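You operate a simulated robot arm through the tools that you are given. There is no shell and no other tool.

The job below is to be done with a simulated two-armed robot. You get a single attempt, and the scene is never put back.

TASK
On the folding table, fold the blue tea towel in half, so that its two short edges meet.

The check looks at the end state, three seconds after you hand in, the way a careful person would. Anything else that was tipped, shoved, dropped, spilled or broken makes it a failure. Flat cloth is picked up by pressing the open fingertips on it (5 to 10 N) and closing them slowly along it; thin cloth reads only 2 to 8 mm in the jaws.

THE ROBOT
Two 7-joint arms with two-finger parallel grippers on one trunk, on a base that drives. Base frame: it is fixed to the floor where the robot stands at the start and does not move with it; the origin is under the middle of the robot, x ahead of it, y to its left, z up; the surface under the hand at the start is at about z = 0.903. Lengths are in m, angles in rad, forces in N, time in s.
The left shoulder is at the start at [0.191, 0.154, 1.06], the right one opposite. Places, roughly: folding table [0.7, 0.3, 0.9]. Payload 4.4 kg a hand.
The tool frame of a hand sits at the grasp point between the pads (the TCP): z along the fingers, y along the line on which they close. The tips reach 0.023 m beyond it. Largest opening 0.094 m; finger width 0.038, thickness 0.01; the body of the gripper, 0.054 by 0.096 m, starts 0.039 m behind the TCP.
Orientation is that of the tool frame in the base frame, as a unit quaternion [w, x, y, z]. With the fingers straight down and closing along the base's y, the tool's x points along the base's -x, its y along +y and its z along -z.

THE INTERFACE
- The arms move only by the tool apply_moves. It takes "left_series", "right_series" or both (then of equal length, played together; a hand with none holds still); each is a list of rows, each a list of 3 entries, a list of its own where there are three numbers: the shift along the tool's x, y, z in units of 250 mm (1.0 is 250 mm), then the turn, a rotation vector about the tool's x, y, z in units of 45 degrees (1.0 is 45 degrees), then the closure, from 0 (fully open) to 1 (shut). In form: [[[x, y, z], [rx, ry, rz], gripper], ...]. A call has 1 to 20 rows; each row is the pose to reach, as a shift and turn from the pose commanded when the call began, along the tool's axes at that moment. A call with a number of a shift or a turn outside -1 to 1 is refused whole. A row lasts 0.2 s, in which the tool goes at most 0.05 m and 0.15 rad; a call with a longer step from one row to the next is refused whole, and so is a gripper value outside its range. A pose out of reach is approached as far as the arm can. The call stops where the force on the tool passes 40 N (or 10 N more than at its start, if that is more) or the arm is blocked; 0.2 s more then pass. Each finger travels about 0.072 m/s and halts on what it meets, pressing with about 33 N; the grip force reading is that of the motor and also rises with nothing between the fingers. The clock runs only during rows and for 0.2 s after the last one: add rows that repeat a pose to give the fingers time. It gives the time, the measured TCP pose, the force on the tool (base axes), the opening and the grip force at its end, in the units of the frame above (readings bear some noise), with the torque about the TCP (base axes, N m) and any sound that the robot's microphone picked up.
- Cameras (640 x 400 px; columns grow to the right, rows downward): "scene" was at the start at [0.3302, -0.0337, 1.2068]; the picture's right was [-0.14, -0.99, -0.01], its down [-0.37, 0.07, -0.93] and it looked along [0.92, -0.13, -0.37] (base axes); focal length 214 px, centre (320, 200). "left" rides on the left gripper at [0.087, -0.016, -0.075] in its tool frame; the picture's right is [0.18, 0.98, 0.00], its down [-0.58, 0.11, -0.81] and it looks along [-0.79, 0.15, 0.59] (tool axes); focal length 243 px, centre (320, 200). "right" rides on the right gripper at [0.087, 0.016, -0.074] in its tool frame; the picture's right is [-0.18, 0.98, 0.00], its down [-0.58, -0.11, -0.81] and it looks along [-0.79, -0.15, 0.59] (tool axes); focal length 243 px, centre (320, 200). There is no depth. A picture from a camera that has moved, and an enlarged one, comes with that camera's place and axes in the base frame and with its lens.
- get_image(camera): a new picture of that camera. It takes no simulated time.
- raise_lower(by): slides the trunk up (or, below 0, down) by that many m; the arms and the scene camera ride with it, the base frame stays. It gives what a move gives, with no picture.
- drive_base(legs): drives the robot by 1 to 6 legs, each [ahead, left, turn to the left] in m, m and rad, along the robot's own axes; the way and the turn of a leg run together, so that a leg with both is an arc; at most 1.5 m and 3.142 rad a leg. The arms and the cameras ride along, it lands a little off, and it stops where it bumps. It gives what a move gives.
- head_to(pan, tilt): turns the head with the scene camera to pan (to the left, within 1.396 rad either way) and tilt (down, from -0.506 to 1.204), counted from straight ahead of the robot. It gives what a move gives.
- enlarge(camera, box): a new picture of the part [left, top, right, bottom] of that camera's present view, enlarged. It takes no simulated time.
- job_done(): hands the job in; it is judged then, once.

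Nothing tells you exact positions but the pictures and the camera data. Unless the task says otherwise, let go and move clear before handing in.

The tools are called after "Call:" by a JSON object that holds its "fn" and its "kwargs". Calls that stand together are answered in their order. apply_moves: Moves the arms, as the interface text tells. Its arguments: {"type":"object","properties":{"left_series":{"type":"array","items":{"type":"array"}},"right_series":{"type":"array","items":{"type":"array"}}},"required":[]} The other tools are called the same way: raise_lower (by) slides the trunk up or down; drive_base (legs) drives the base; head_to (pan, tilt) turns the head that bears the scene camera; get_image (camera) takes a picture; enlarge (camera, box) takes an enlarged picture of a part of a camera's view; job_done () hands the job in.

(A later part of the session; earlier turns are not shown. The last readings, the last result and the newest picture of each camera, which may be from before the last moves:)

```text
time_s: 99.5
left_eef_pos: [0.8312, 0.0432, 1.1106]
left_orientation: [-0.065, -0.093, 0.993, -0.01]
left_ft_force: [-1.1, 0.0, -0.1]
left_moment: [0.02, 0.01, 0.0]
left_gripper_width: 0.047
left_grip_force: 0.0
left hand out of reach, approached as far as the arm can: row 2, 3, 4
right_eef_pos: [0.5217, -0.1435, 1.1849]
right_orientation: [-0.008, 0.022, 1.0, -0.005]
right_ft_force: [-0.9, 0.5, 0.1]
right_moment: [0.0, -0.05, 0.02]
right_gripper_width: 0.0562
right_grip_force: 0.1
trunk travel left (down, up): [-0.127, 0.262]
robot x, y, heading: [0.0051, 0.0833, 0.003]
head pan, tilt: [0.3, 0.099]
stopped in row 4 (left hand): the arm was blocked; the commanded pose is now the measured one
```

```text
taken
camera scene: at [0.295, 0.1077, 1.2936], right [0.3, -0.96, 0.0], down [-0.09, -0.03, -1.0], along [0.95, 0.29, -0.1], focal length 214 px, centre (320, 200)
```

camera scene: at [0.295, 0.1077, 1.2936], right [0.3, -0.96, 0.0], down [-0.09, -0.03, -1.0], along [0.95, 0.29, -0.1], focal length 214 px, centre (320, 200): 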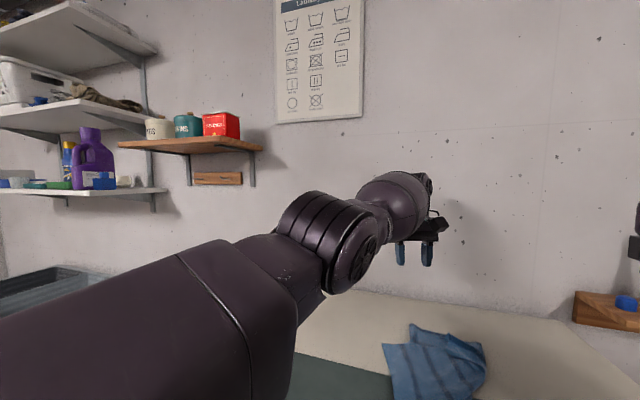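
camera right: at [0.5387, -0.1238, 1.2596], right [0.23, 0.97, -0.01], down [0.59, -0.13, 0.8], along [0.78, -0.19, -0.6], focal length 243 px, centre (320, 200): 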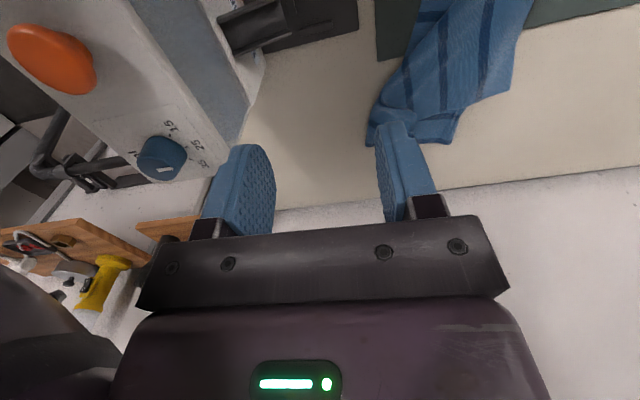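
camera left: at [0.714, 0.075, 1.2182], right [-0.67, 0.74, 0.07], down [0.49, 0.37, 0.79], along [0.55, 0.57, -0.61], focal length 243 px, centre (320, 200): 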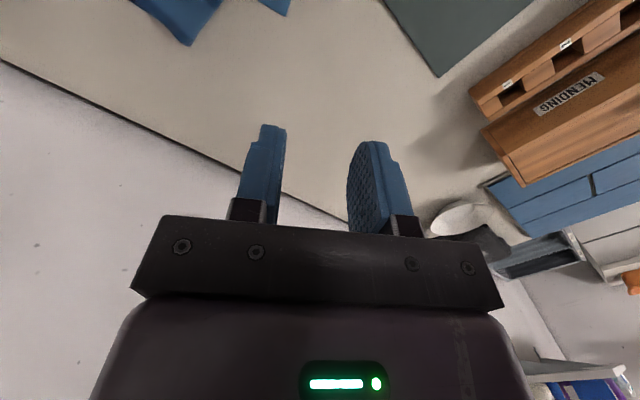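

The left upper arm seems to press against the robot's own chest when it reaches inward. I'll back the base away from the table and sort out the left arm in free space.

Call:
{"fn": "drive_base", "kwargs": {"legs": [[-0.3, 0.0, 0.0]]}}

Call:
{"fn": "get_image", "kwargs": {"camera": "scene"}}

```text
time_s: 101.5
left_eef_pos: [0.539, 0.0366, 1.1093]
left_orientation: [-0.065, -0.09, 0.994, -0.01]
left_ft_force: [-0.5, 0.5, -0.2]
left_moment: [-0.03, -0.02, -0.02]
left_gripper_width: 0.0466
left_grip_force: 0.1
right_eef_pos: [0.2291, -0.1467, 1.1849]
right_orientation: [-0.008, 0.024, 1.0, -0.005]
right_ft_force: [-0.1, 0.0, 0.3]
right_moment: [-0.02, -0.01, 0.03]
right_gripper_width: 0.0563
right_grip_force: 0.0
trunk travel left (down, up): [-0.127, 0.262]
robot x, y, heading: [-0.2858, 0.0818, -0.008]
head pan, tilt: [0.3, 0.099]
```

```text
taken
camera scene: at [0.0044, 0.1066, 1.2933], right [0.29, -0.96, 0.0], down [-0.09, -0.03, -1.0], along [0.95, 0.29, -0.1], focal length 214 px, centre (320, 200)
```

scene: 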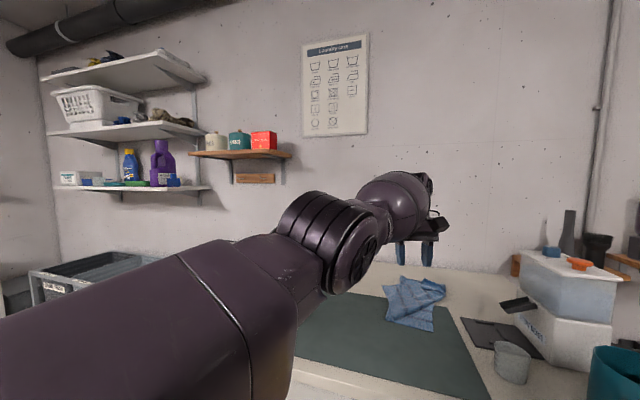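

I'm clear of the table now, so I'll sweep the left hand out to its own side.

Call:
{"fn": "apply_moves", "kwargs": {"left_series": [[[0, 0.15, -0.05], [0, 0, 0], 0.5], [[0, 0.3, -0.1], [0, 0, 0], 0.5], [[0.0, 0.45, -0.12], [0, 0, 0], 0.5], [[0.0, 0.6, -0.12], [0, 0, 0], 0.5], [[0.05, 0.75, -0.12], [0, 0, 0], 0.5], [[0.15, 0.88, -0.12], [0, 0, 0], 0.5], [[0.25, 1.0, -0.12], [0, 0, 0], 0.5], [[0.25, 1.0, -0.12], [0, 0, 0], 0.5]]}}

Call:
{"fn": "get_image", "kwargs": {"camera": "scene"}}

```text
time_s: 103.3
left_eef_pos: [0.5765, 0.2566, 1.1706]
left_orientation: [-0.065, -0.09, 0.994, -0.009]
left_ft_force: [0.4, 0.7, -0.3]
left_moment: [-0.02, 0.0, -0.02]
left_gripper_width: 0.0467
left_grip_force: 0.2
left hand out of reach, approached as far as the arm can: row 1, 2, 3, 4, 5, 6, 7, 8
right_eef_pos: [0.2273, -0.1462, 1.1859]
right_orientation: [-0.006, 0.024, 1.0, -0.005]
right_ft_force: [-1.0, -0.3, 0.4]
right_moment: [-0.01, -0.01, -0.02]
right_gripper_width: 0.0565
right_grip_force: 0.1
trunk travel left (down, up): [-0.127, 0.262]
robot x, y, heading: [-0.2862, 0.0835, -0.005]
head pan, tilt: [0.3, 0.099]
```

```text
taken
camera scene: at [0.0043, 0.1065, 1.2935], right [0.29, -0.96, 0.0], down [-0.1, -0.03, -1.0], along [0.95, 0.29, -0.1], focal length 214 px, centre (320, 200)
```

scene: 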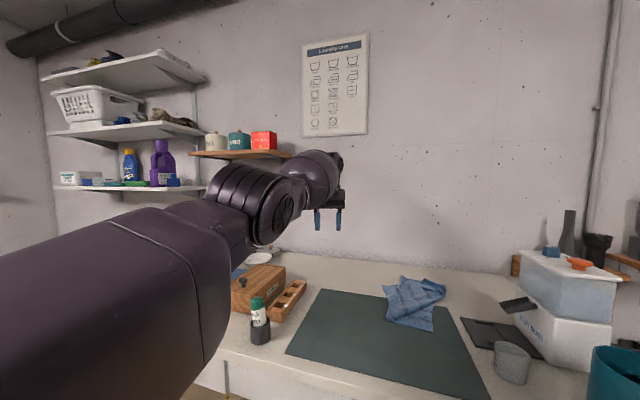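

Call:
{"fn": "apply_moves", "kwargs": {"left_series": [[[0.05, 0.15, 0.05], [0, 0, 0], 0.5], [[0.1, 0.3, 0.1], [0, 0, 0], 0.5], [[0.15, 0.45, 0.15], [0, 0, 0], 0.5], [[0.2, 0.6, 0.2], [0, 0, 0], 0.5], [[0.25, 0.75, 0.25], [0, 0, 0], 0.5], [[0.3, 0.88, 0.3], [0, 0, 0], 0.5], [[0.35, 1.0, 0.35], [0, 0, 0], 0.5], [[0.35, 1.0, 0.35], [0, 0, 0], 0.5], [[0.35, 1.0, 0.35], [0, 0, 0], 0.5]]}}

Call:
{"fn": "get_image", "kwargs": {"camera": "scene"}}

```text
time_s: 105.3
left_eef_pos: [0.5594, 0.519, 1.1235]
left_orientation: [-0.066, -0.09, 0.994, -0.01]
left_ft_force: [-0.5, 0.4, 0.2]
left_moment: [0.03, 0.04, 0.01]
left_gripper_width: 0.047
left_grip_force: 0.0
left hand out of reach, approached as far as the arm can: row 1, 2, 3, 4, 5, 6, 7, 8, 9
right_eef_pos: [0.2287, -0.146, 1.1851]
right_orientation: [-0.007, 0.025, 1.0, -0.005]
right_ft_force: [0.3, 0.3, 0.2]
right_moment: [0.01, 0.01, 0.04]
right_gripper_width: 0.0566
right_grip_force: 0.0
trunk travel left (down, up): [-0.127, 0.262]
robot x, y, heading: [-0.2848, 0.0829, -0.007]
head pan, tilt: [0.3, 0.099]
```

```text
taken
camera scene: at [0.0046, 0.1068, 1.2934], right [0.29, -0.96, 0.0], down [-0.1, -0.03, -0.99], along [0.95, 0.29, -0.1], focal length 214 px, centre (320, 200)
```

scene: 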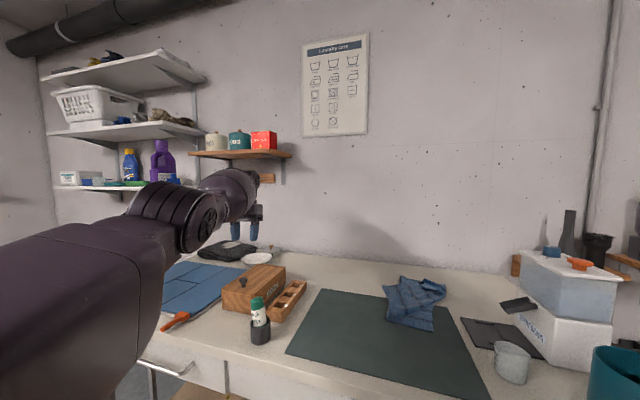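

Call:
{"fn": "apply_moves", "kwargs": {"left_series": [[[0, 0, 0], [0.16, 0, 0], 0.5], [[0, 0, 0], [0.32, 0, 0], 0.5], [[0, 0, 0], [0.48, 0, 0], 0.5], [[0, 0, 0], [0.64, 0, 0], 0.5], [[0, 0, 0], [0.8, 0, 0], 0.5], [[0, 0, 0], [0.96, 0, 0], 0.5], [[0, 0, 0], [1.0, 0, 0], 0.5], [[0, 0, 0], [1.0, 0, 0], 0.5]]}}

Call:
{"fn": "get_image", "kwargs": {"camera": "scene"}}

```text
time_s: 107.1
left_eef_pos: [0.5507, 0.5179, 1.1234]
left_orientation: [-0.026, -0.108, 0.914, -0.39]
left_ft_force: [0.4, 0.0, 0.1]
left_moment: [0.02, -0.02, -0.01]
left_gripper_width: 0.0471
left_grip_force: 0.1
left hand out of reach, approached as far as the arm can: row 3, 4, 5, 6, 7, 8
right_eef_pos: [0.2291, -0.1459, 1.1857]
right_orientation: [-0.007, 0.024, 1.0, -0.005]
right_ft_force: [-1.0, -0.7, -0.1]
right_moment: [0.01, -0.02, 0.0]
right_gripper_width: 0.0563
right_grip_force: 0.0
trunk travel left (down, up): [-0.127, 0.262]
robot x, y, heading: [-0.2897, 0.0833, -0.006]
head pan, tilt: [0.3, 0.099]
```

```text
taken
camera scene: at [0.0043, 0.1068, 1.2935], right [0.29, -0.96, 0.0], down [-0.09, -0.03, -1.0], along [0.95, 0.29, -0.1], focal length 214 px, centre (320, 200)
```

scene: 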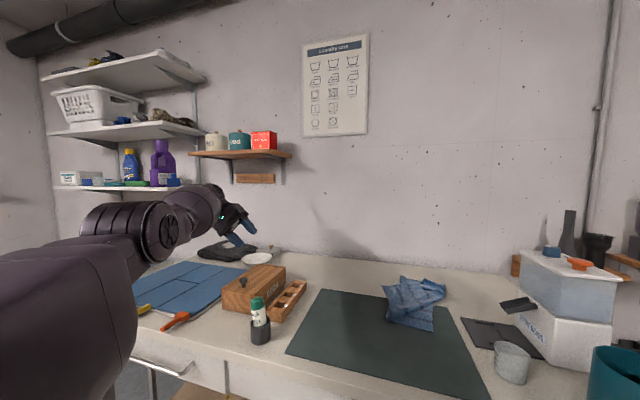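

Call:
{"fn": "apply_moves", "kwargs": {"left_series": [[[0.15, 0, 0], [0, 0, 0], 0.5], [[0.3, 0, 0], [0, 0, 0], 0.5], [[0.45, 0, 0], [0, 0, 0], 0.5], [[0.6, 0, 0], [0, 0, 0], 0.5], [[0.6, 0, 0], [0, 0, 0], 0.5]]}}

```text
time_s: 108.3
left_eef_pos: [0.544, 0.531, 1.1365]
left_orientation: [-0.026, -0.107, 0.915, -0.389]
left_ft_force: [0.8, 0.2, 0.3]
left_moment: [0.02, 0.05, -0.01]
left_gripper_width: 0.0469
left_grip_force: 0.0
left hand out of reach, approached as far as the arm can: row 1, 2, 3, 4, 5
right_eef_pos: [0.2293, -0.1471, 1.1849]
right_orientation: [-0.007, 0.025, 1.0, -0.005]
right_ft_force: [0.4, -0.1, -0.5]
right_moment: [0.0, -0.01, -0.01]
right_gripper_width: 0.0561
right_grip_force: 0.1
trunk travel left (down, up): [-0.127, 0.262]
robot x, y, heading: [-0.2856, 0.0809, -0.003]
head pan, tilt: [0.3, 0.099]
```

Call:
{"fn": "apply_moves", "kwargs": {"left_series": [[[0, 0, 0], [0.16, 0, 0], 0.5], [[0, 0, 0], [0.32, 0, 0], 0.5], [[0, 0, 0], [0.48, 0, 0], 0.5], [[0, 0, 0], [0.64, 0, 0], 0.5], [[0, 0, 0], [0.8, 0, 0], 0.5], [[0, 0, 0], [0.96, 0, 0], 0.5], [[0, 0, 0], [1.0, 0, 0], 0.5], [[0, 0, 0], [1.0, 0, 0], 0.5]]}}

Call:
{"fn": "get_image", "kwargs": {"camera": "scene"}}

```text
time_s: 110.1
left_eef_pos: [0.5506, 0.5336, 1.1408]
left_orientation: [-0.018, 0.11, -0.695, 0.71]
left_ft_force: [-0.5, -0.1, -0.2]
left_moment: [0.01, -0.01, 0.03]
left_gripper_width: 0.0471
left_grip_force: 0.0
left hand out of reach, approached as far as the arm can: row 2, 3, 4, 5, 6, 7, 8
right_eef_pos: [0.2284, -0.1468, 1.1856]
right_orientation: [-0.007, 0.024, 1.0, -0.005]
right_ft_force: [1.0, -0.4, 0.1]
right_moment: [0.02, 0.02, -0.05]
right_gripper_width: 0.0563
right_grip_force: 0.1
trunk travel left (down, up): [-0.127, 0.262]
robot x, y, heading: [-0.2858, 0.0815, -0.007]
head pan, tilt: [0.3, 0.099]
```

```text
taken
camera scene: at [0.0045, 0.1066, 1.2934], right [0.29, -0.96, 0.0], down [-0.1, -0.03, -1.0], along [0.95, 0.29, -0.1], focal length 214 px, centre (320, 200)
```

scene: 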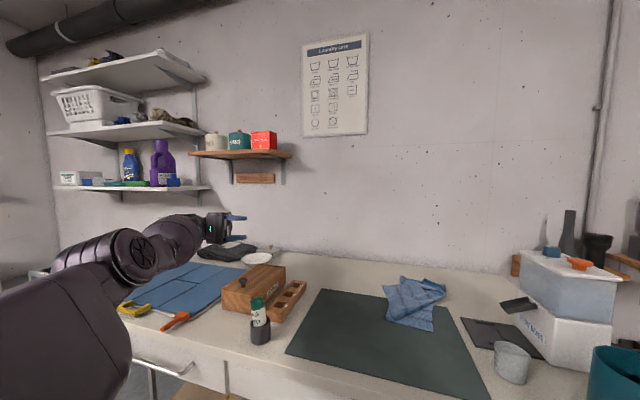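

Call:
{"fn": "apply_moves", "kwargs": {"left_series": [[[0, 0, 0], [-0.02, 0.16, 0], 0.5], [[0, 0, 0], [-0.04, 0.32, 0], 0.5], [[0, 0, 0], [-0.06, 0.48, 0], 0.5], [[0, 0, 0], [-0.08, 0.64, 0], 0.5], [[0, 0, 0], [-0.1, 0.8, 0], 0.5], [[0, 0, 0], [-0.12, 0.96, 0], 0.5], [[0, 0, 0], [-0.12, 0.96, 0], 0.5]]}}

Call:
{"fn": "get_image", "kwargs": {"camera": "scene"}}

```text
time_s: 111.7
left_eef_pos: [0.5415, 0.525, 1.1329]
left_orientation: [-0.015, -0.087, 0.716, -0.693]
left_ft_force: [0.7, -0.1, 0.3]
left_moment: [0.0, -0.01, -0.02]
left_gripper_width: 0.0472
left_grip_force: 0.0
left hand out of reach, approached as far as the arm can: row 1, 2, 3, 4, 5, 6, 7
right_eef_pos: [0.228, -0.1475, 1.1837]
right_orientation: [-0.007, 0.025, 1.0, -0.004]
right_ft_force: [0.8, 0.4, 0.4]
right_moment: [0.01, 0.0, -0.01]
right_gripper_width: 0.056
right_grip_force: 0.1
trunk travel left (down, up): [-0.127, 0.262]
robot x, y, heading: [-0.285, 0.084, -0.005]
head pan, tilt: [0.3, 0.099]
```

```text
taken
camera scene: at [0.0045, 0.1064, 1.2934], right [0.29, -0.96, 0.0], down [-0.1, -0.03, -1.0], along [0.95, 0.29, -0.1], focal length 214 px, centre (320, 200)
```

scene: 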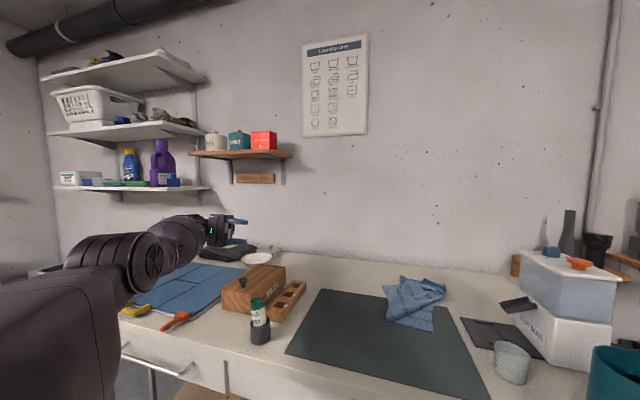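

I think the elbow has bent slightly the wrong way, to its stop. I'll stretch the arm fully outward and then raise the hand, so it can re-bend the natural way.

Call:
{"fn": "apply_moves", "kwargs": {"left_series": [[[-0.12, -0.016, -0.04], [0, 0, 0], 0.5], [[-0.24, -0.032, -0.08], [0, 0, 0], 0.5], [[-0.37, -0.05, -0.12], [0, 0, 0], 0.5], [[-0.37, -0.05, -0.12], [0, 0, 0], 0.5], [[-0.35, -0.2, -0.13], [0, 0, 0], 0.5], [[-0.33, -0.36, -0.13], [0, 0, 0], 0.5], [[-0.31, -0.52, -0.14], [0, 0, 0], 0.5], [[-0.29, -0.68, -0.15], [0, 0, 0], 0.5], [[-0.27, -0.84, -0.15], [0, 0, 0], 0.5], [[-0.27, -0.84, -0.15], [0, 0, 0], 0.5]]}}

Call:
{"fn": "get_image", "kwargs": {"camera": "scene"}}

```text
time_s: 113.9
left_eef_pos: [0.527, 0.5084, 1.3005]
left_orientation: [-0.016, -0.088, 0.715, -0.693]
left_ft_force: [0.4, 0.7, -1.5]
left_moment: [-0.05, 0.0, -0.03]
left_gripper_width: 0.0472
left_grip_force: 0.2
left hand out of reach, approached as far as the arm can: row 1, 2, 3, 4, 5, 6, 7, 8, 9, 10
right_eef_pos: [0.2312, -0.1457, 1.1834]
right_orientation: [-0.008, 0.025, 1.0, -0.006]
right_ft_force: [0.4, 0.2, 0.3]
right_moment: [-0.02, 0.0, 0.05]
right_gripper_width: 0.0561
right_grip_force: 0.1
trunk travel left (down, up): [-0.127, 0.262]
robot x, y, heading: [-0.2848, 0.0839, -0.009]
head pan, tilt: [0.3, 0.099]
```

```text
taken
camera scene: at [0.0062, 0.1078, 1.2927], right [0.29, -0.96, 0.0], down [-0.1, -0.03, -0.99], along [0.95, 0.29, -0.1], focal length 214 px, centre (320, 200)
```

scene: 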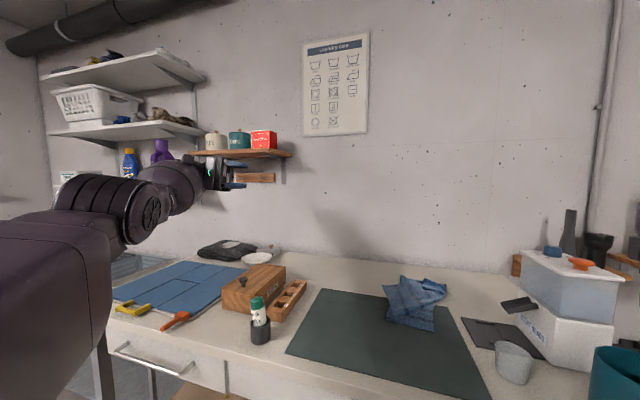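

Call:
{"fn": "apply_moves", "kwargs": {"left_series": [[[0.15, 0.0, 0.05], [0, 0, 0], 0.5], [[0.3, 0.0, 0.1], [0, 0, 0], 0.5], [[0.45, 0.0, 0.15], [0, 0, 0], 0.5], [[0.6, 0.0, 0.2], [0, 0, 0], 0.5], [[0.75, 0, 0.25], [0, 0, 0], 0.5], [[0.9, 0, 0.3], [0, 0, 0], 0.5], [[0.98, 0, 0.32], [0, 0, 0], 0.5], [[0.98, 0, 0.32], [0, 0, 0], 0.5]]}}

Call:
{"fn": "get_image", "kwargs": {"camera": "scene"}}

```text
time_s: 115.7
left_eef_pos: [0.4971, 0.4775, 1.4181]
left_orientation: [-0.016, -0.086, 0.715, -0.694]
left_ft_force: [0.1, 0.5, 0.0]
left_moment: [-0.02, -0.01, 0.0]
left_gripper_width: 0.0471
left_grip_force: 0.1
left hand out of reach, approached as far as the arm can: row 1, 2, 3, 4, 5, 6, 7, 8
right_eef_pos: [0.2281, -0.147, 1.1856]
right_orientation: [-0.008, 0.024, 1.0, -0.005]
right_ft_force: [0.6, 0.7, 0.1]
right_moment: [-0.02, 0.01, 0.02]
right_gripper_width: 0.0566
right_grip_force: 0.0
trunk travel left (down, up): [-0.127, 0.262]
robot x, y, heading: [-0.2881, 0.0818, -0.007]
head pan, tilt: [0.3, 0.099]
```

```text
taken
camera scene: at [0.0048, 0.1063, 1.2933], right [0.29, -0.96, 0.0], down [-0.1, -0.03, -1.0], along [0.95, 0.29, -0.1], focal length 214 px, centre (320, 200)
```

scene: 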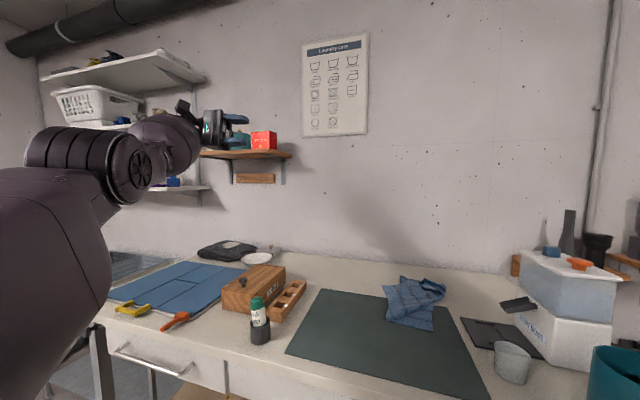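

The elbow should bend with the forearm turning inward. I'll command a combined swing of the hand around the elbow (sideways plus yaw), which should bend the joint directly.

Call:
{"fn": "apply_moves", "kwargs": {"left_series": [[[0.02, 0, 0.16], [-0.023, 0.165, 0.007], 0.5], [[0.05, 0, 0.32], [-0.046, 0.33, 0.013], 0.5], [[0.09, 0, 0.47], [-0.07, 0.495, 0.02], 0.5], [[0.14, 0, 0.61], [-0.093, 0.66, 0.027], 0.5], [[0.2, 0, 0.75], [-0.116, 0.825, 0.033], 0.5], [[0.276, 0, 0.883], [-0.14, 0.99, 0.04], 0.5], [[0.276, 0, 0.883], [-0.14, 0.99, 0.04], 0.5]]}}

Call:
{"fn": "get_image", "kwargs": {"camera": "scene"}}

```text
time_s: 117.3
left_eef_pos: [0.471, 0.2798, 1.3069]
left_orientation: [-0.277, 0.192, 0.693, -0.637]
left_ft_force: [0.5, -0.7, -0.1]
left_moment: [0.0, 0.0, -0.02]
left_gripper_width: 0.0468
left_grip_force: 0.1
left hand out of reach, approached as far as the arm can: row 4, 5, 6, 7
right_eef_pos: [0.2284, -0.1495, 1.1838]
right_orientation: [-0.008, 0.024, 1.0, -0.004]
right_ft_force: [-0.8, 0.3, 0.4]
right_moment: [0.0, -0.03, 0.03]
right_gripper_width: 0.0563
right_grip_force: 0.0
trunk travel left (down, up): [-0.127, 0.262]
robot x, y, heading: [-0.2862, 0.0836, -0.008]
head pan, tilt: [0.3, 0.099]
```

```text
taken
camera scene: at [0.005, 0.1044, 1.2929], right [0.29, -0.96, 0.0], down [-0.1, -0.03, -1.0], along [0.95, 0.29, -0.1], focal length 214 px, centre (320, 200)
```

scene: 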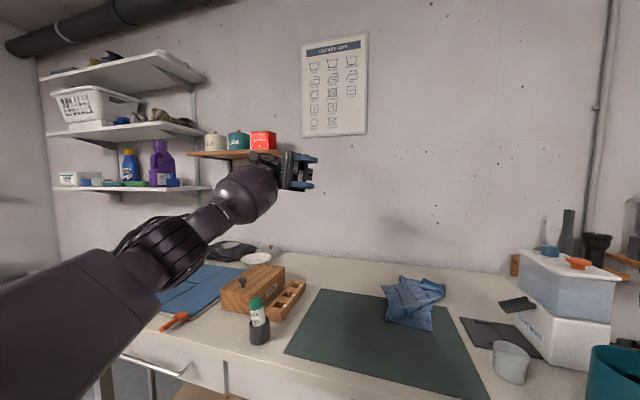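

The left elbow has flipped to its natural side. I'll pull the hand inward to secure the bend.

Call:
{"fn": "apply_moves", "kwargs": {"left_series": [[[0.08, 0.06, 0.08], [0, 0, 0], 0.5], [[0.17, 0.12, 0.15], [0, 0, 0], 0.5], [[0.26, 0.18, 0.23], [0, 0, 0], 0.5], [[0.34, 0.24, 0.31], [0, 0, 0], 0.5], [[0.34, 0.24, 0.31], [0, 0, 0], 0.5]]}}

Call:
{"fn": "get_image", "kwargs": {"camera": "scene"}}

```text
time_s: 118.5
left_eef_pos: [0.3581, 0.2799, 1.2583]
left_orientation: [-0.279, 0.195, 0.693, -0.636]
left_ft_force: [-0.2, -0.4, 0.3]
left_moment: [0.0, 0.0, 0.01]
left_gripper_width: 0.0471
left_grip_force: 0.0
right_eef_pos: [0.2282, -0.1471, 1.1857]
right_orientation: [-0.008, 0.024, 1.0, -0.005]
right_ft_force: [-0.5, 0.6, 0.2]
right_moment: [0.0, -0.02, 0.01]
right_gripper_width: 0.0566
right_grip_force: 0.1
trunk travel left (down, up): [-0.127, 0.262]
robot x, y, heading: [-0.2895, 0.0815, -0.005]
head pan, tilt: [0.3, 0.099]
```

```text
taken
camera scene: at [0.0043, 0.1065, 1.2935], right [0.29, -0.96, 0.0], down [-0.1, -0.03, -1.0], along [0.95, 0.29, -0.1], focal length 214 px, centre (320, 200)
```

scene: 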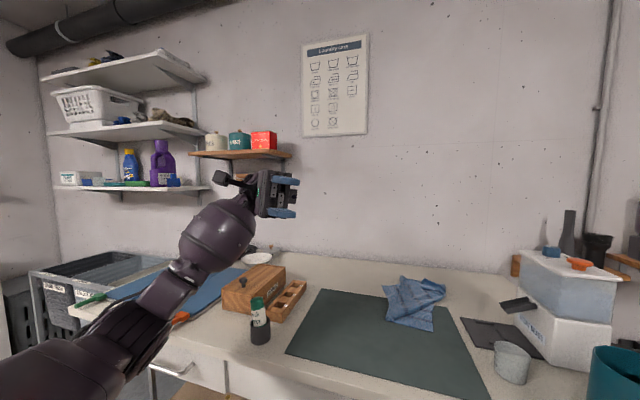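

The left arm moves freely again. I'll turn its hand back to pointing straight down, in two steps.

Call:
{"fn": "apply_moves", "kwargs": {"left_series": [[[0, 0, 0], [-0.15, -0.066, -0.045], 0.5], [[0, 0, 0], [-0.3, -0.131, -0.091], 0.5], [[0, 0, 0], [-0.45, -0.197, -0.136], 0.5], [[0, 0, 0], [-0.6, -0.262, -0.182], 0.5], [[0, 0, 0], [-0.75, -0.328, -0.227], 0.5], [[0, 0, 0], [-0.905, -0.394, -0.273], 0.5], [[0, 0, 0], [-0.905, -0.394, -0.273], 0.5]]}}

Call:
{"fn": "apply_moves", "kwargs": {"left_series": [[[0, 0, 0], [-0.15, -0.066, -0.045], 0.5], [[0, 0, 0], [-0.3, -0.131, -0.091], 0.5], [[0, 0, 0], [-0.45, -0.197, -0.136], 0.5], [[0, 0, 0], [-0.6, -0.262, -0.182], 0.5], [[0, 0, 0], [-0.75, -0.328, -0.227], 0.5], [[0, 0, 0], [-0.905, -0.394, -0.273], 0.5], [[0, 0, 0], [-0.905, -0.394, -0.273], 0.5]]}}

Call:
{"fn": "get_image", "kwargs": {"camera": "scene"}}

```text
time_s: 120.1
left_eef_pos: [0.3604, 0.281, 1.255]
left_orientation: [-0.152, 0.107, 0.92, -0.344]
left_ft_force: [-0.5, -0.3, 0.5]
left_moment: [0.01, -0.03, -0.01]
left_gripper_width: 0.0471
left_grip_force: 0.1
right_eef_pos: [0.2282, -0.1456, 1.185]
right_orientation: [-0.009, 0.024, 1.0, -0.004]
right_ft_force: [0.0, -0.1, 0.3]
right_moment: [0.03, -0.01, -0.03]
right_gripper_width: 0.0566
right_grip_force: 0.1
trunk travel left (down, up): [-0.127, 0.262]
robot x, y, heading: [-0.2882, 0.0833, -0.01]
head pan, tilt: [0.3, 0.099]
```

```text
time_s: 121.7
left_eef_pos: [0.3591, 0.2836, 1.2552]
left_orientation: [0.0, 0.004, 1.0, 0.001]
left_ft_force: [0.1, 0.9, 0.5]
left_moment: [0.01, 0.01, 0.0]
left_gripper_width: 0.0468
left_grip_force: 0.1
right_eef_pos: [0.23, -0.1453, 1.1853]
right_orientation: [-0.01, 0.024, 1.0, -0.005]
right_ft_force: [-0.3, 0.1, 0.2]
right_moment: [-0.01, 0.01, 0.02]
right_gripper_width: 0.0563
right_grip_force: 0.1
trunk travel left (down, up): [-0.127, 0.262]
robot x, y, heading: [-0.2849, 0.0804, -0.008]
head pan, tilt: [0.3, 0.099]
```

```text
taken
camera scene: at [0.005, 0.1069, 1.2932], right [0.29, -0.96, 0.0], down [-0.1, -0.03, -0.99], along [0.95, 0.29, -0.1], focal length 214 px, centre (320, 200)
```

scene: 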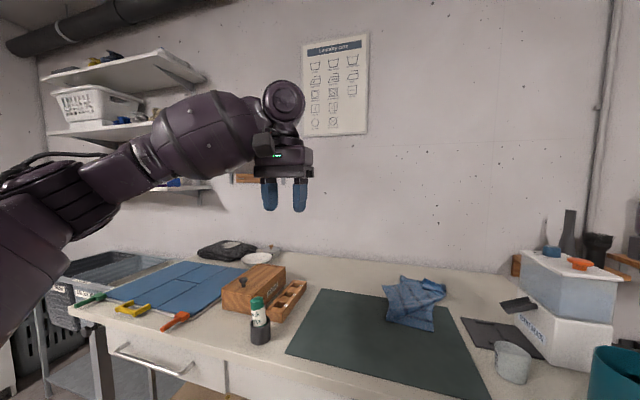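

Both arms are in order and everything on the table stands as before. I'll take a careful look at the towel from here.

Call:
{"fn": "head_to", "kwargs": {"pan": -0.05, "tilt": 0.45}}

Call:
{"fn": "get_image", "kwargs": {"camera": "scene"}}

Call:
{"fn": "enlarge", "kwargs": {"camera": "scene", "box": [270, 120, 430, 220]}}

```text
time_s: 122.5
left_eef_pos: [0.3591, 0.2819, 1.2561]
left_orientation: [0.0, 0.003, 1.0, 0.0]
left_ft_force: [0.2, -0.5, 0.4]
left_moment: [-0.01, 0.03, -0.01]
left_gripper_width: 0.0471
left_grip_force: 0.2
right_eef_pos: [0.2289, -0.1469, 1.1852]
right_orientation: [-0.008, 0.025, 1.0, -0.005]
right_ft_force: [-0.1, -0.3, -0.5]
right_moment: [0.02, -0.02, -0.03]
right_gripper_width: 0.0564
right_grip_force: 0.1
trunk travel left (down, up): [-0.127, 0.262]
robot x, y, heading: [-0.2901, 0.0822, -0.007]
head pan, tilt: [-0.051, 0.45]
```

```text
taken
camera scene: at [0.0081, 0.0748, 1.2609], right [-0.06, -1.0, 0.0], down [-0.43, 0.02, -0.9], along [0.9, -0.05, -0.43], focal length 214 px, centre (320, 200)
```

scene: 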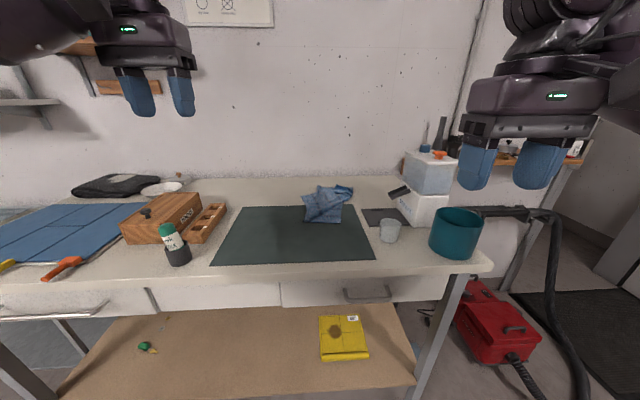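

```text
4.00 times, centred on (350, 170) of scene
camera zoom: at [0.0081, 0.0748, 1.2609], right [-0.06, -1.0, 0.0], down [-0.43, 0.02, -0.9], along [0.9, -0.05, -0.43], focal length 858 px, centre (200, 320)
```

zoom: 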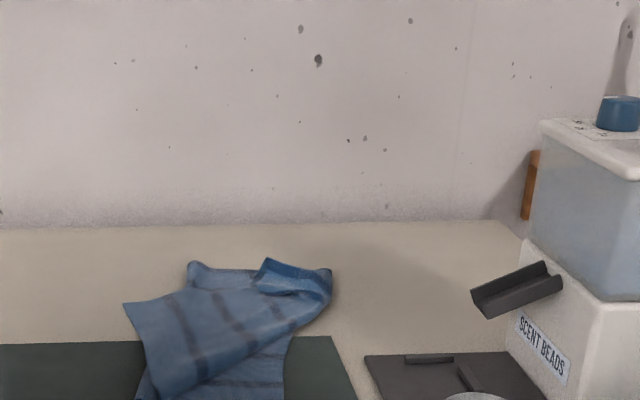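

The free corner is near (0.79, 0.11). I'll raise the trunk slightly so the elbows clear the rack and cup, lift the right hand, and then drive back in to the table.

Call:
{"fn": "raise_lower", "kwargs": {"by": 0.045}}

Call:
{"fn": "apply_moves", "kwargs": {"right_series": [[[0, 0, -0.12], [0, 0, 0], 0.4], [[0, 0, -0.24], [0, 0, 0], 0.4], [[0, 0, -0.3], [0, 0, 0], 0.4], [[0, 0, -0.3], [0, 0, 0], 0.4]]}}

```text
time_s: 123.4
left_eef_pos: [0.362, 0.283, 1.296]
left_orientation: [-0.003, 0.003, 1.0, 0.0]
left_ft_force: [1.0, -0.7, 0.4]
left_moment: [-0.03, 0.03, -0.02]
left_gripper_width: 0.0469
left_grip_force: 0.0
right_eef_pos: [0.2316, -0.1466, 1.2268]
right_orientation: [-0.009, 0.024, 1.0, -0.005]
right_ft_force: [0.2, 0.5, -1.0]
right_moment: [0.01, 0.04, 0.0]
right_gripper_width: 0.0565
right_grip_force: 0.0
trunk travel left (down, up): [-0.172, 0.217]
robot x, y, heading: [-0.289, 0.0807, -0.001]
head pan, tilt: [-0.051, 0.45]
```

```text
time_s: 124.4
left_eef_pos: [0.3587, 0.2815, 1.3006]
left_orientation: [0.0, 0.003, 1.0, 0.001]
left_ft_force: [-1.1, 0.9, 0.2]
left_moment: [0.02, 0.01, 0.0]
left_gripper_width: 0.0469
left_grip_force: 0.1
right_eef_pos: [0.2293, -0.1464, 1.3058]
right_orientation: [-0.008, 0.024, 1.0, -0.005]
right_ft_force: [-0.2, 0.0, -0.3]
right_moment: [-0.02, 0.02, 0.04]
right_gripper_width: 0.0564
right_grip_force: 0.0
trunk travel left (down, up): [-0.172, 0.217]
robot x, y, heading: [-0.2885, 0.0825, -0.01]
head pan, tilt: [-0.051, 0.45]
```

Call:
{"fn": "drive_base", "kwargs": {"legs": [[0.0, -0.02, 0.006], [0.275, 0.0, 0.0]]}}

Call:
{"fn": "head_to", "kwargs": {"pan": 0.1, "tilt": 0.7}}

Call:
{"fn": "get_image", "kwargs": {"camera": "scene"}}

Call:
{"fn": "enlarge", "kwargs": {"camera": "scene", "box": [270, 130, 430, 250]}}

```text
time_s: 126.8
left_eef_pos: [0.629, 0.2655, 1.3018]
left_orientation: [0.001, -0.001, 1.0, 0.0]
left_ft_force: [0.1, -0.4, -0.2]
left_moment: [-0.01, -0.01, 0.03]
left_gripper_width: 0.0469
left_grip_force: 0.1
right_eef_pos: [0.5035, -0.1625, 1.3062]
right_orientation: [-0.008, 0.022, 1.0, -0.006]
right_ft_force: [-0.4, 0.0, 0.4]
right_moment: [-0.02, 0.02, -0.01]
right_gripper_width: 0.0565
right_grip_force: 0.1
trunk travel left (down, up): [-0.172, 0.217]
robot x, y, heading: [-0.0138, 0.063, -0.002]
head pan, tilt: [-0.051, 0.45]
```

```text
time_s: 127.5
left_eef_pos: [0.629, 0.2655, 1.3013]
left_orientation: [0.0, 0.0, 1.0, 0.0]
left_ft_force: [-0.1, -0.6, -0.5]
left_moment: [0.01, -0.01, 0.03]
left_gripper_width: 0.0468
left_grip_force: 0.0
right_eef_pos: [0.5035, -0.1615, 1.3058]
right_orientation: [-0.007, 0.022, 1.0, -0.004]
right_ft_force: [0.1, 0.5, 0.3]
right_moment: [0.01, 0.0, 0.02]
right_gripper_width: 0.0564
right_grip_force: 0.0
trunk travel left (down, up): [-0.172, 0.217]
robot x, y, heading: [-0.0166, 0.0619, -0.005]
head pan, tilt: [0.099, 0.7]
```

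```text
taken
camera scene: at [0.2266, 0.0697, 1.292], right [0.1, -1.0, 0.0], down [-0.64, -0.06, -0.77], along [0.76, 0.07, -0.64], focal length 214 px, centre (320, 200)
```

scene: 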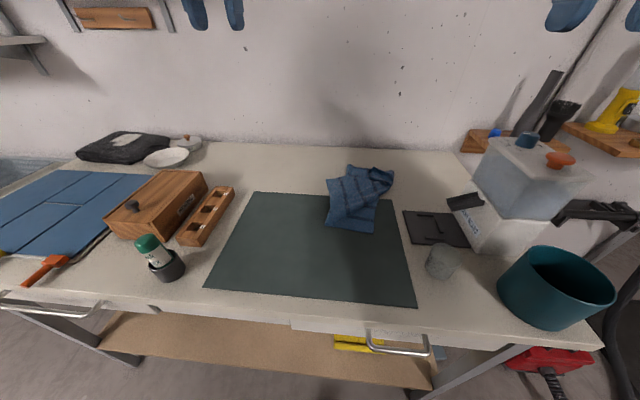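

```text
3.33 times, centred on (350, 190) of scene
camera zoom: at [0.2266, 0.0697, 1.292], right [0.1, -1.0, 0.0], down [-0.64, -0.06, -0.77], along [0.76, 0.07, -0.64], focal length 715 px, centre (220, 233)
```

zoom: 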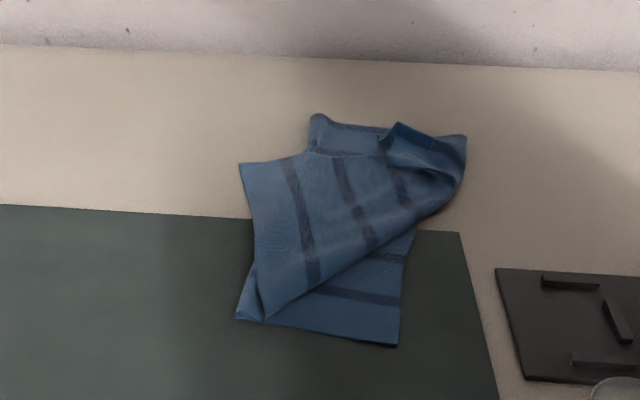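

The free corner is at (0.794, 0.104), with its short edge running almost straight along -y. I'll bring the left hand down toward it in stages, starting halfway.

Call:
{"fn": "apply_moves", "kwargs": {"left_series": [[[-0.06, -0.08, 0.12], [0, 0, -0.05], 0.55], [[-0.12, -0.16, 0.24], [0, 0, -0.1], 0.55], [[-0.18, -0.24, 0.36], [0, 0, -0.15], 0.55], [[-0.24, -0.32, 0.48], [0, 0, -0.2], 0.55], [[-0.3, -0.4, 0.6], [0, 0, -0.25], 0.55], [[-0.36, -0.48, 0.72], [0, 0, -0.3], 0.55], [[-0.36, -0.48, 0.72], [0, 0, -0.3], 0.55]]}}

Call:
{"fn": "get_image", "kwargs": {"camera": "scene"}}

```text
time_s: 129.1
left_eef_pos: [0.7193, 0.1466, 1.1194]
left_orientation: [0.001, -0.117, 0.993, 0.0]
left_ft_force: [0.7, 0.2, 0.8]
left_moment: [-0.01, 0.02, 0.03]
left_gripper_width: 0.0424
left_grip_force: 0.2
right_eef_pos: [0.5001, -0.1622, 1.306]
right_orientation: [-0.006, 0.021, 1.0, -0.005]
right_ft_force: [-0.5, -0.4, -0.2]
right_moment: [-0.03, -0.01, -0.02]
right_gripper_width: 0.0563
right_grip_force: 0.1
trunk travel left (down, up): [-0.172, 0.217]
robot x, y, heading: [-0.0152, 0.0624, -0.002]
head pan, tilt: [0.099, 0.7]
```

```text
taken
camera scene: at [0.2257, 0.0701, 1.2923], right [0.1, -1.0, 0.0], down [-0.64, -0.06, -0.77], along [0.76, 0.07, -0.64], focal length 214 px, centre (320, 200)
```

scene: 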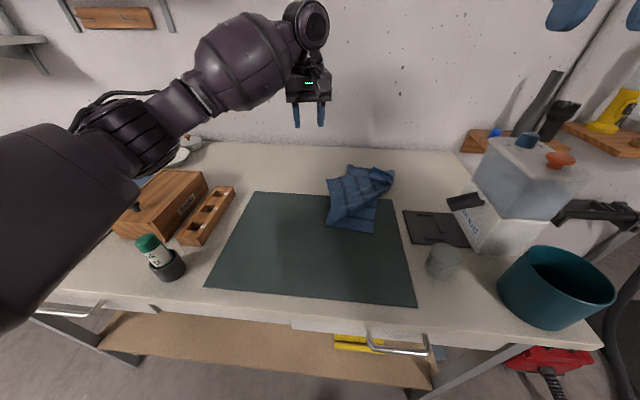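

Posture and clearance look good. I'll continue down to a hover above the corner.

Call:
{"fn": "apply_moves", "kwargs": {"left_series": [[[-0.04, -0.07, 0.12], [0, 0, 0], 0.55], [[-0.08, -0.14, 0.24], [0, 0, 0], 0.55], [[-0.12, -0.21, 0.36], [0, 0, 0], 0.55], [[-0.16, -0.28, 0.48], [0, 0, 0], 0.55], [[-0.206, -0.341, 0.58], [0, 0, 0], 0.55], [[-0.206, -0.341, 0.58], [0, 0, 0], 0.55]]}}

Call:
{"fn": "get_image", "kwargs": {"camera": "left"}}

Call:
{"fn": "get_image", "kwargs": {"camera": "scene"}}

```text
time_s: 130.5
left_eef_pos: [0.7901, 0.0757, 0.9779]
left_orientation: [0.001, -0.117, 0.993, 0.0]
left_ft_force: [0.3, -0.3, 1.1]
left_moment: [-0.01, -0.01, 0.02]
left_gripper_width: 0.0425
left_grip_force: 0.0
right_eef_pos: [0.5016, -0.161, 1.3055]
right_orientation: [-0.006, 0.021, 1.0, -0.005]
right_ft_force: [-0.1, 0.3, 0.5]
right_moment: [-0.02, -0.01, 0.01]
right_gripper_width: 0.0564
right_grip_force: 0.1
trunk travel left (down, up): [-0.172, 0.217]
robot x, y, heading: [-0.0149, 0.0638, -0.002]
head pan, tilt: [0.099, 0.7]
```

```text
taken
camera left: at [0.7093, 0.0413, 1.0527], right [-0.41, 0.91, 0.0], down [0.54, 0.24, 0.81], along [0.74, 0.33, -0.59], focal length 243 px, centre (320, 200)
```

left: 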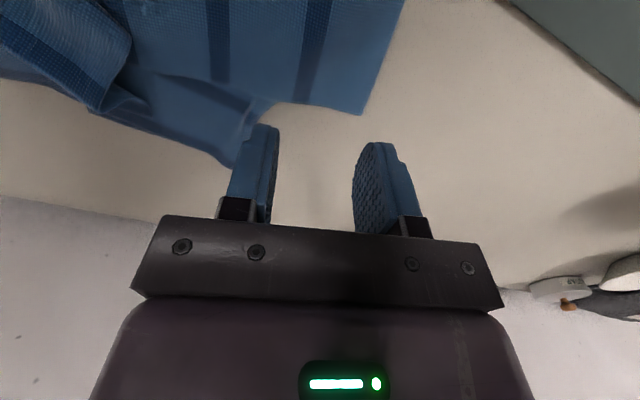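

```text
taken
camera scene: at [0.2262, 0.0702, 1.2921], right [0.1, -1.0, 0.0], down [-0.64, -0.06, -0.77], along [0.76, 0.07, -0.64], focal length 214 px, centre (320, 200)
```

scene: 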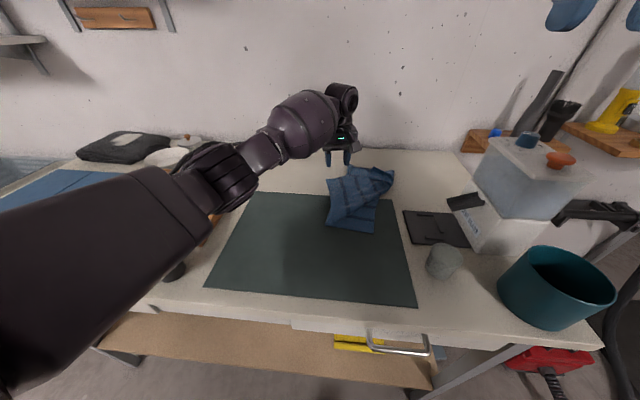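

The left camera puts the corner at (0.789, 0.109). I'll make a small correction and go down to just above the cloth.

Call:
{"fn": "apply_moves", "kwargs": {"left_series": [[[0.019, 0.025, 0.07], [0, 0, 0], 0.55], [[0.019, 0.025, 0.13], [0, 0, 0], 0.55], [[0.019, 0.025, 0.18], [0, 0, 0], 0.55], [[0.019, 0.025, 0.2], [0, 0, 0], 0.55], [[0.019, 0.025, 0.2], [0, 0, 0], 0.55]]}}

Call:
{"fn": "get_image", "kwargs": {"camera": "left"}}

```text
time_s: 131.7
left_eef_pos: [0.784, 0.0802, 0.9265]
left_orientation: [0.001, -0.118, 0.993, 0.0]
left_ft_force: [-0.1, -0.1, -0.1]
left_moment: [0.01, -0.03, 0.02]
left_gripper_width: 0.0425
left_grip_force: 0.1
right_eef_pos: [0.5026, -0.1636, 1.3057]
right_orientation: [-0.007, 0.023, 1.0, -0.005]
right_ft_force: [-0.3, 0.2, -0.3]
right_moment: [0.0, 0.0, -0.02]
right_gripper_width: 0.0563
right_grip_force: 0.1
trunk travel left (down, up): [-0.172, 0.217]
robot x, y, heading: [-0.0174, 0.0644, -0.0]
head pan, tilt: [0.099, 0.7]
```

```text
taken
camera left: at [0.7037, 0.0467, 1.0021], right [-0.41, 0.91, 0.0], down [0.54, 0.24, 0.81], along [0.74, 0.33, -0.59], focal length 243 px, centre (320, 200)
```

left: 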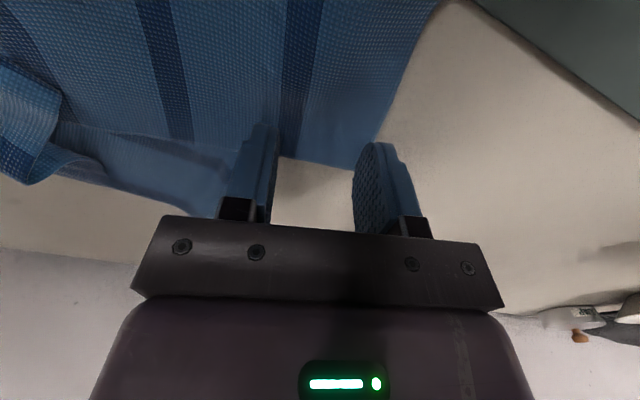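

Call:
{"fn": "apply_moves", "kwargs": {"left_series": [[[0, 0, 0.01], [0, 0, 0], 0.55], [[0, 0, 0.018], [0, 0, 0], 0.55], [[0, 0, 0.022], [0, 0, 0], 0.55], [[0, 0, 0.022], [0, 0, 0], 0.55]]}}

```text
time_s: 132.7
left_eef_pos: [0.7834, 0.0811, 0.9245]
left_orientation: [0.004, -0.118, 0.993, -0.001]
left_ft_force: [3.9, 2.6, 20.7]
left_moment: [-0.62, 0.0, 0.11]
left_gripper_width: 0.0415
left_grip_force: 0.0
right_eef_pos: [0.5006, -0.1609, 1.3077]
right_orientation: [-0.007, 0.021, 1.0, -0.005]
right_ft_force: [0.4, 0.5, -0.6]
right_moment: [0.02, 0.02, 0.04]
right_gripper_width: 0.0565
right_grip_force: 0.2
trunk travel left (down, up): [-0.172, 0.217]
robot x, y, heading: [-0.0168, 0.0633, -0.002]
head pan, tilt: [0.099, 0.7]
```

The force is 20 N, a bit much. I'll ease up about 2 mm and close slowly.

Call:
{"fn": "apply_moves", "kwargs": {"left_series": [[[0, 0, -0.009], [0, 0, 0], 0.55], [[0, 0, -0.009], [0, 0, 0], 0.6], [[0, 0, -0.009], [0, 0, 0], 0.65], [[0, 0, -0.009], [0, 0, 0], 0.7], [[0, 0, -0.009], [0, 0, 0], 0.75], [[0, 0, -0.009], [0, 0, 0], 0.8], [[0, 0, -0.009], [0, 0, 0], 0.85], [[0, 0, -0.009], [0, 0, 0], 0.9], [[0, 0, -0.009], [0, 0, 0], 0.95], [[0, 0, -0.009], [0, 0, 0], 1.0], [[0, 0, -0.009], [0, 0, 0], 1.0], [[0, 0, -0.009], [0, 0, 0], 1.0]]}}

Call:
{"fn": "get_image", "kwargs": {"camera": "left"}}

```text
time_s: 135.3
left_eef_pos: [0.7827, 0.0792, 0.9251]
left_orientation: [0.001, -0.118, 0.993, 0.0]
left_ft_force: [0.4, -2.6, 23.8]
left_moment: [-0.34, 0.16, 0.03]
left_gripper_width: 0.0025
left_grip_force: 33.0
right_eef_pos: [0.4982, -0.1619, 1.3065]
right_orientation: [-0.007, 0.021, 1.0, -0.005]
right_ft_force: [1.0, -0.1, 0.2]
right_moment: [0.02, 0.01, 0.01]
right_gripper_width: 0.0562
right_grip_force: 0.0
trunk travel left (down, up): [-0.172, 0.217]
robot x, y, heading: [-0.0148, 0.0627, -0.004]
head pan, tilt: [0.099, 0.7]
```

```text
taken
camera left: at [0.7027, 0.0456, 1.0003], right [-0.41, 0.91, 0.0], down [0.54, 0.24, 0.81], along [0.74, 0.33, -0.59], focal length 243 px, centre (320, 200)
```

left: 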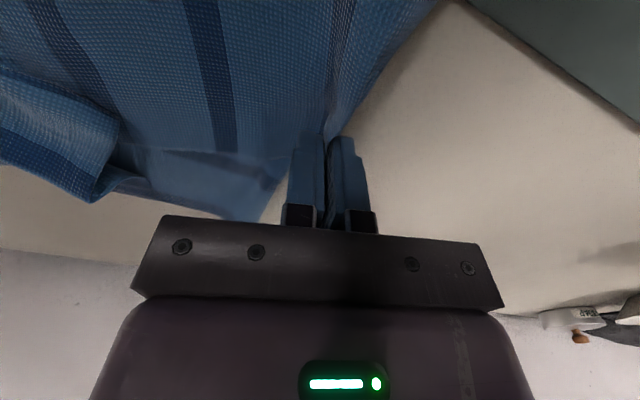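

The corner is bunched in the jaws. I'll lift it 2 cm and draw it slowly to the left to straighten the short edge.

Call:
{"fn": "apply_moves", "kwargs": {"left_series": [[[0, 0, -0.04], [0, 0, 0], 1.0], [[0, 0, -0.1], [0, 0, 0], 1.0], [[-0.03, 0.13, -0.1], [0, 0, 0], 1.0], [[-0.06, 0.26, -0.1], [0, 0, 0], 1.0], [[-0.06, 0.26, -0.1], [0, 0, 0], 1.0]]}}

Call:
{"fn": "get_image", "kwargs": {"camera": "left"}}

Call:
{"fn": "enlarge", "kwargs": {"camera": "scene", "box": [270, 130, 430, 250]}}

```text
time_s: 136.5
left_eef_pos: [0.7845, 0.1475, 0.9487]
left_orientation: [0.001, -0.118, 0.993, 0.001]
left_ft_force: [-1.1, 0.5, 0.5]
left_moment: [0.01, 0.02, 0.01]
left_gripper_width: 0.0026
left_grip_force: 32.9
right_eef_pos: [0.502, -0.1623, 1.3065]
right_orientation: [-0.007, 0.022, 1.0, -0.005]
right_ft_force: [0.3, 0.1, 0.1]
right_moment: [0.05, 0.0, 0.03]
right_gripper_width: 0.0564
right_grip_force: 0.0
trunk travel left (down, up): [-0.172, 0.217]
robot x, y, heading: [-0.0192, 0.0635, -0.001]
head pan, tilt: [0.099, 0.7]
```

```text
taken
camera left: at [0.7043, 0.1133, 1.0237], right [-0.41, 0.91, 0.0], down [0.54, 0.24, 0.81], along [0.74, 0.33, -0.59], focal length 243 px, centre (320, 200)
```

left: 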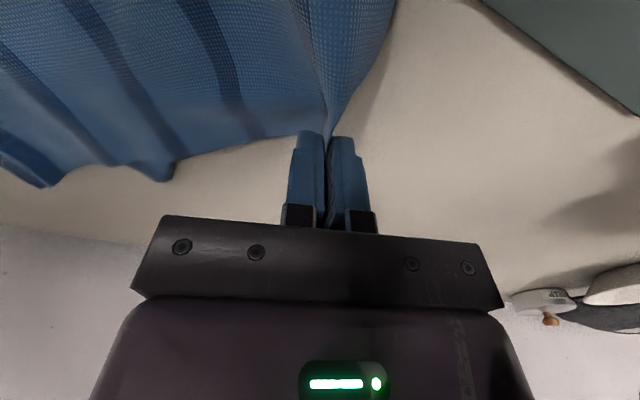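

```text
3.33 times, centred on (350, 190) of scene
camera zoom: at [0.2265, 0.0694, 1.2919], right [0.1, -1.0, 0.0], down [-0.64, -0.06, -0.76], along [0.76, 0.07, -0.64], focal length 715 px, centre (220, 233)
```

zoom: 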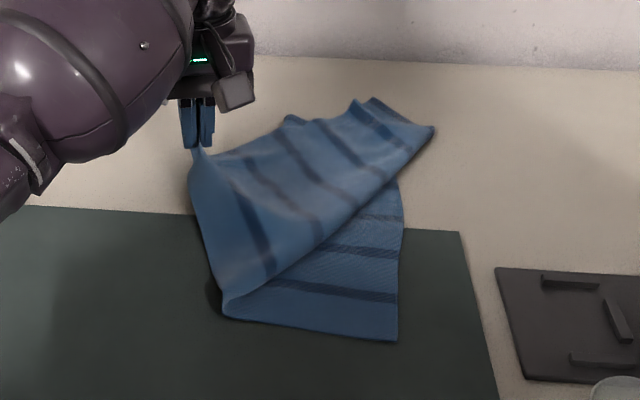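

It works well: the short edge is unrolling and the far hem has opened. I'll continue drawing the corner left.

Call:
{"fn": "apply_moves", "kwargs": {"left_series": [[[-0.03, 0.13, 0], [0, 0, 0], 1.0], [[-0.05, 0.25, 0], [0, 0, 0], 1.0], [[-0.06, 0.36, 0], [0, 0, 0], 1.0], [[-0.06, 0.46, 0], [0, 0, 0], 1.0], [[-0.06, 0.46, 0], [0, 0, 0], 1.0]]}}

Call:
{"fn": "get_image", "kwargs": {"camera": "scene"}}

Call:
{"fn": "enlarge", "kwargs": {"camera": "scene", "box": [250, 130, 430, 250]}}

```text
time_s: 137.7
left_eef_pos: [0.7767, 0.2466, 0.9566]
left_orientation: [0.007, -0.113, 0.994, 0.003]
left_ft_force: [0.7, 0.3, 0.0]
left_moment: [0.03, 0.03, 0.03]
left_gripper_width: 0.0025
left_grip_force: 33.2
right_eef_pos: [0.5054, -0.1747, 1.3031]
right_orientation: [-0.008, 0.023, 1.0, -0.001]
right_ft_force: [0.1, 0.2, -0.2]
right_moment: [-0.01, 0.0, -0.01]
right_gripper_width: 0.0565
right_grip_force: 0.2
trunk travel left (down, up): [-0.172, 0.217]
robot x, y, heading: [-0.0135, 0.0649, -0.004]
head pan, tilt: [0.099, 0.7]
```

```text
taken
camera scene: at [0.2321, 0.0577, 1.2919], right [0.09, -1.0, -0.01], down [-0.64, -0.05, -0.76], along [0.76, 0.08, -0.65], focal length 214 px, centre (320, 200)
```

scene: 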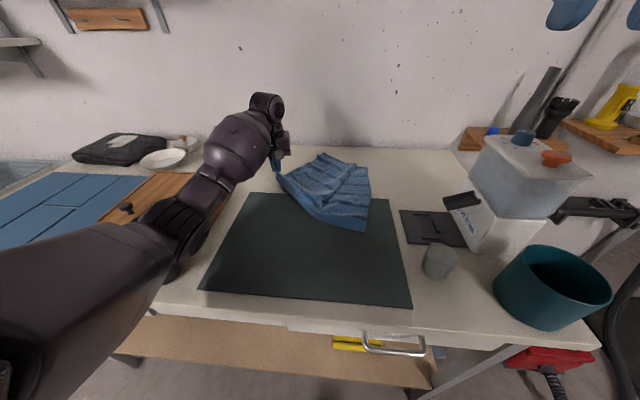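

```text
3.33 times, centred on (340, 190) of scene
camera zoom: at [0.2321, 0.0577, 1.2919], right [0.09, -1.0, -0.01], down [-0.64, -0.05, -0.76], along [0.76, 0.08, -0.65], focal length 715 px, centre (253, 233)
```

zoom: 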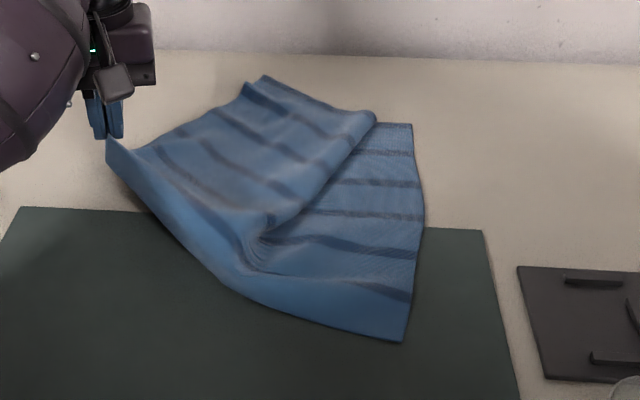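

The towel is opening up well, but the left elbow looks very low beside the mending box. I'll raise the trunk now to clear it.

Call:
{"fn": "raise_lower", "kwargs": {"by": 0.05}}

Call:
{"fn": "get_image", "kwargs": {"camera": "scene"}}

```text
time_s: 138.7
left_eef_pos: [0.7696, 0.265, 0.9937]
left_orientation: [-0.001, -0.118, 0.993, 0.001]
left_ft_force: [0.4, 0.6, 0.1]
left_moment: [0.01, -0.03, 0.02]
left_gripper_width: 0.0026
left_grip_force: 32.9
right_eef_pos: [0.5044, -0.1605, 1.3537]
right_orientation: [-0.008, 0.021, 1.0, -0.005]
right_ft_force: [1.6, -0.5, -0.7]
right_moment: [-0.03, 0.0, 0.02]
right_gripper_width: 0.0562
right_grip_force: 0.1
trunk travel left (down, up): [-0.222, 0.167]
robot x, y, heading: [-0.0197, 0.0624, 0.002]
head pan, tilt: [0.099, 0.7]
```

```text
taken
camera scene: at [0.1828, 0.0706, 1.3463], right [0.1, -1.0, 0.0], down [-0.64, -0.06, -0.76], along [0.76, 0.08, -0.64], focal length 214 px, centre (320, 200)
```

scene: 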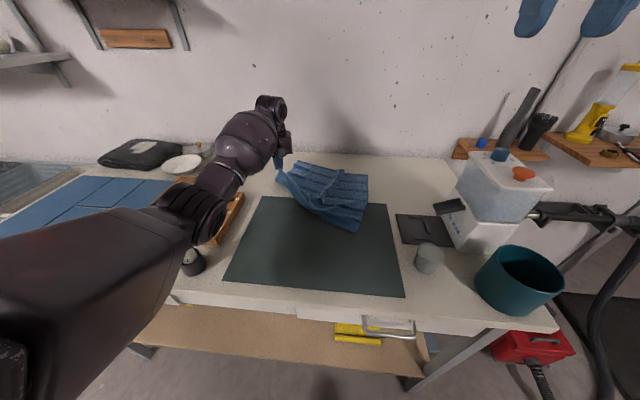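

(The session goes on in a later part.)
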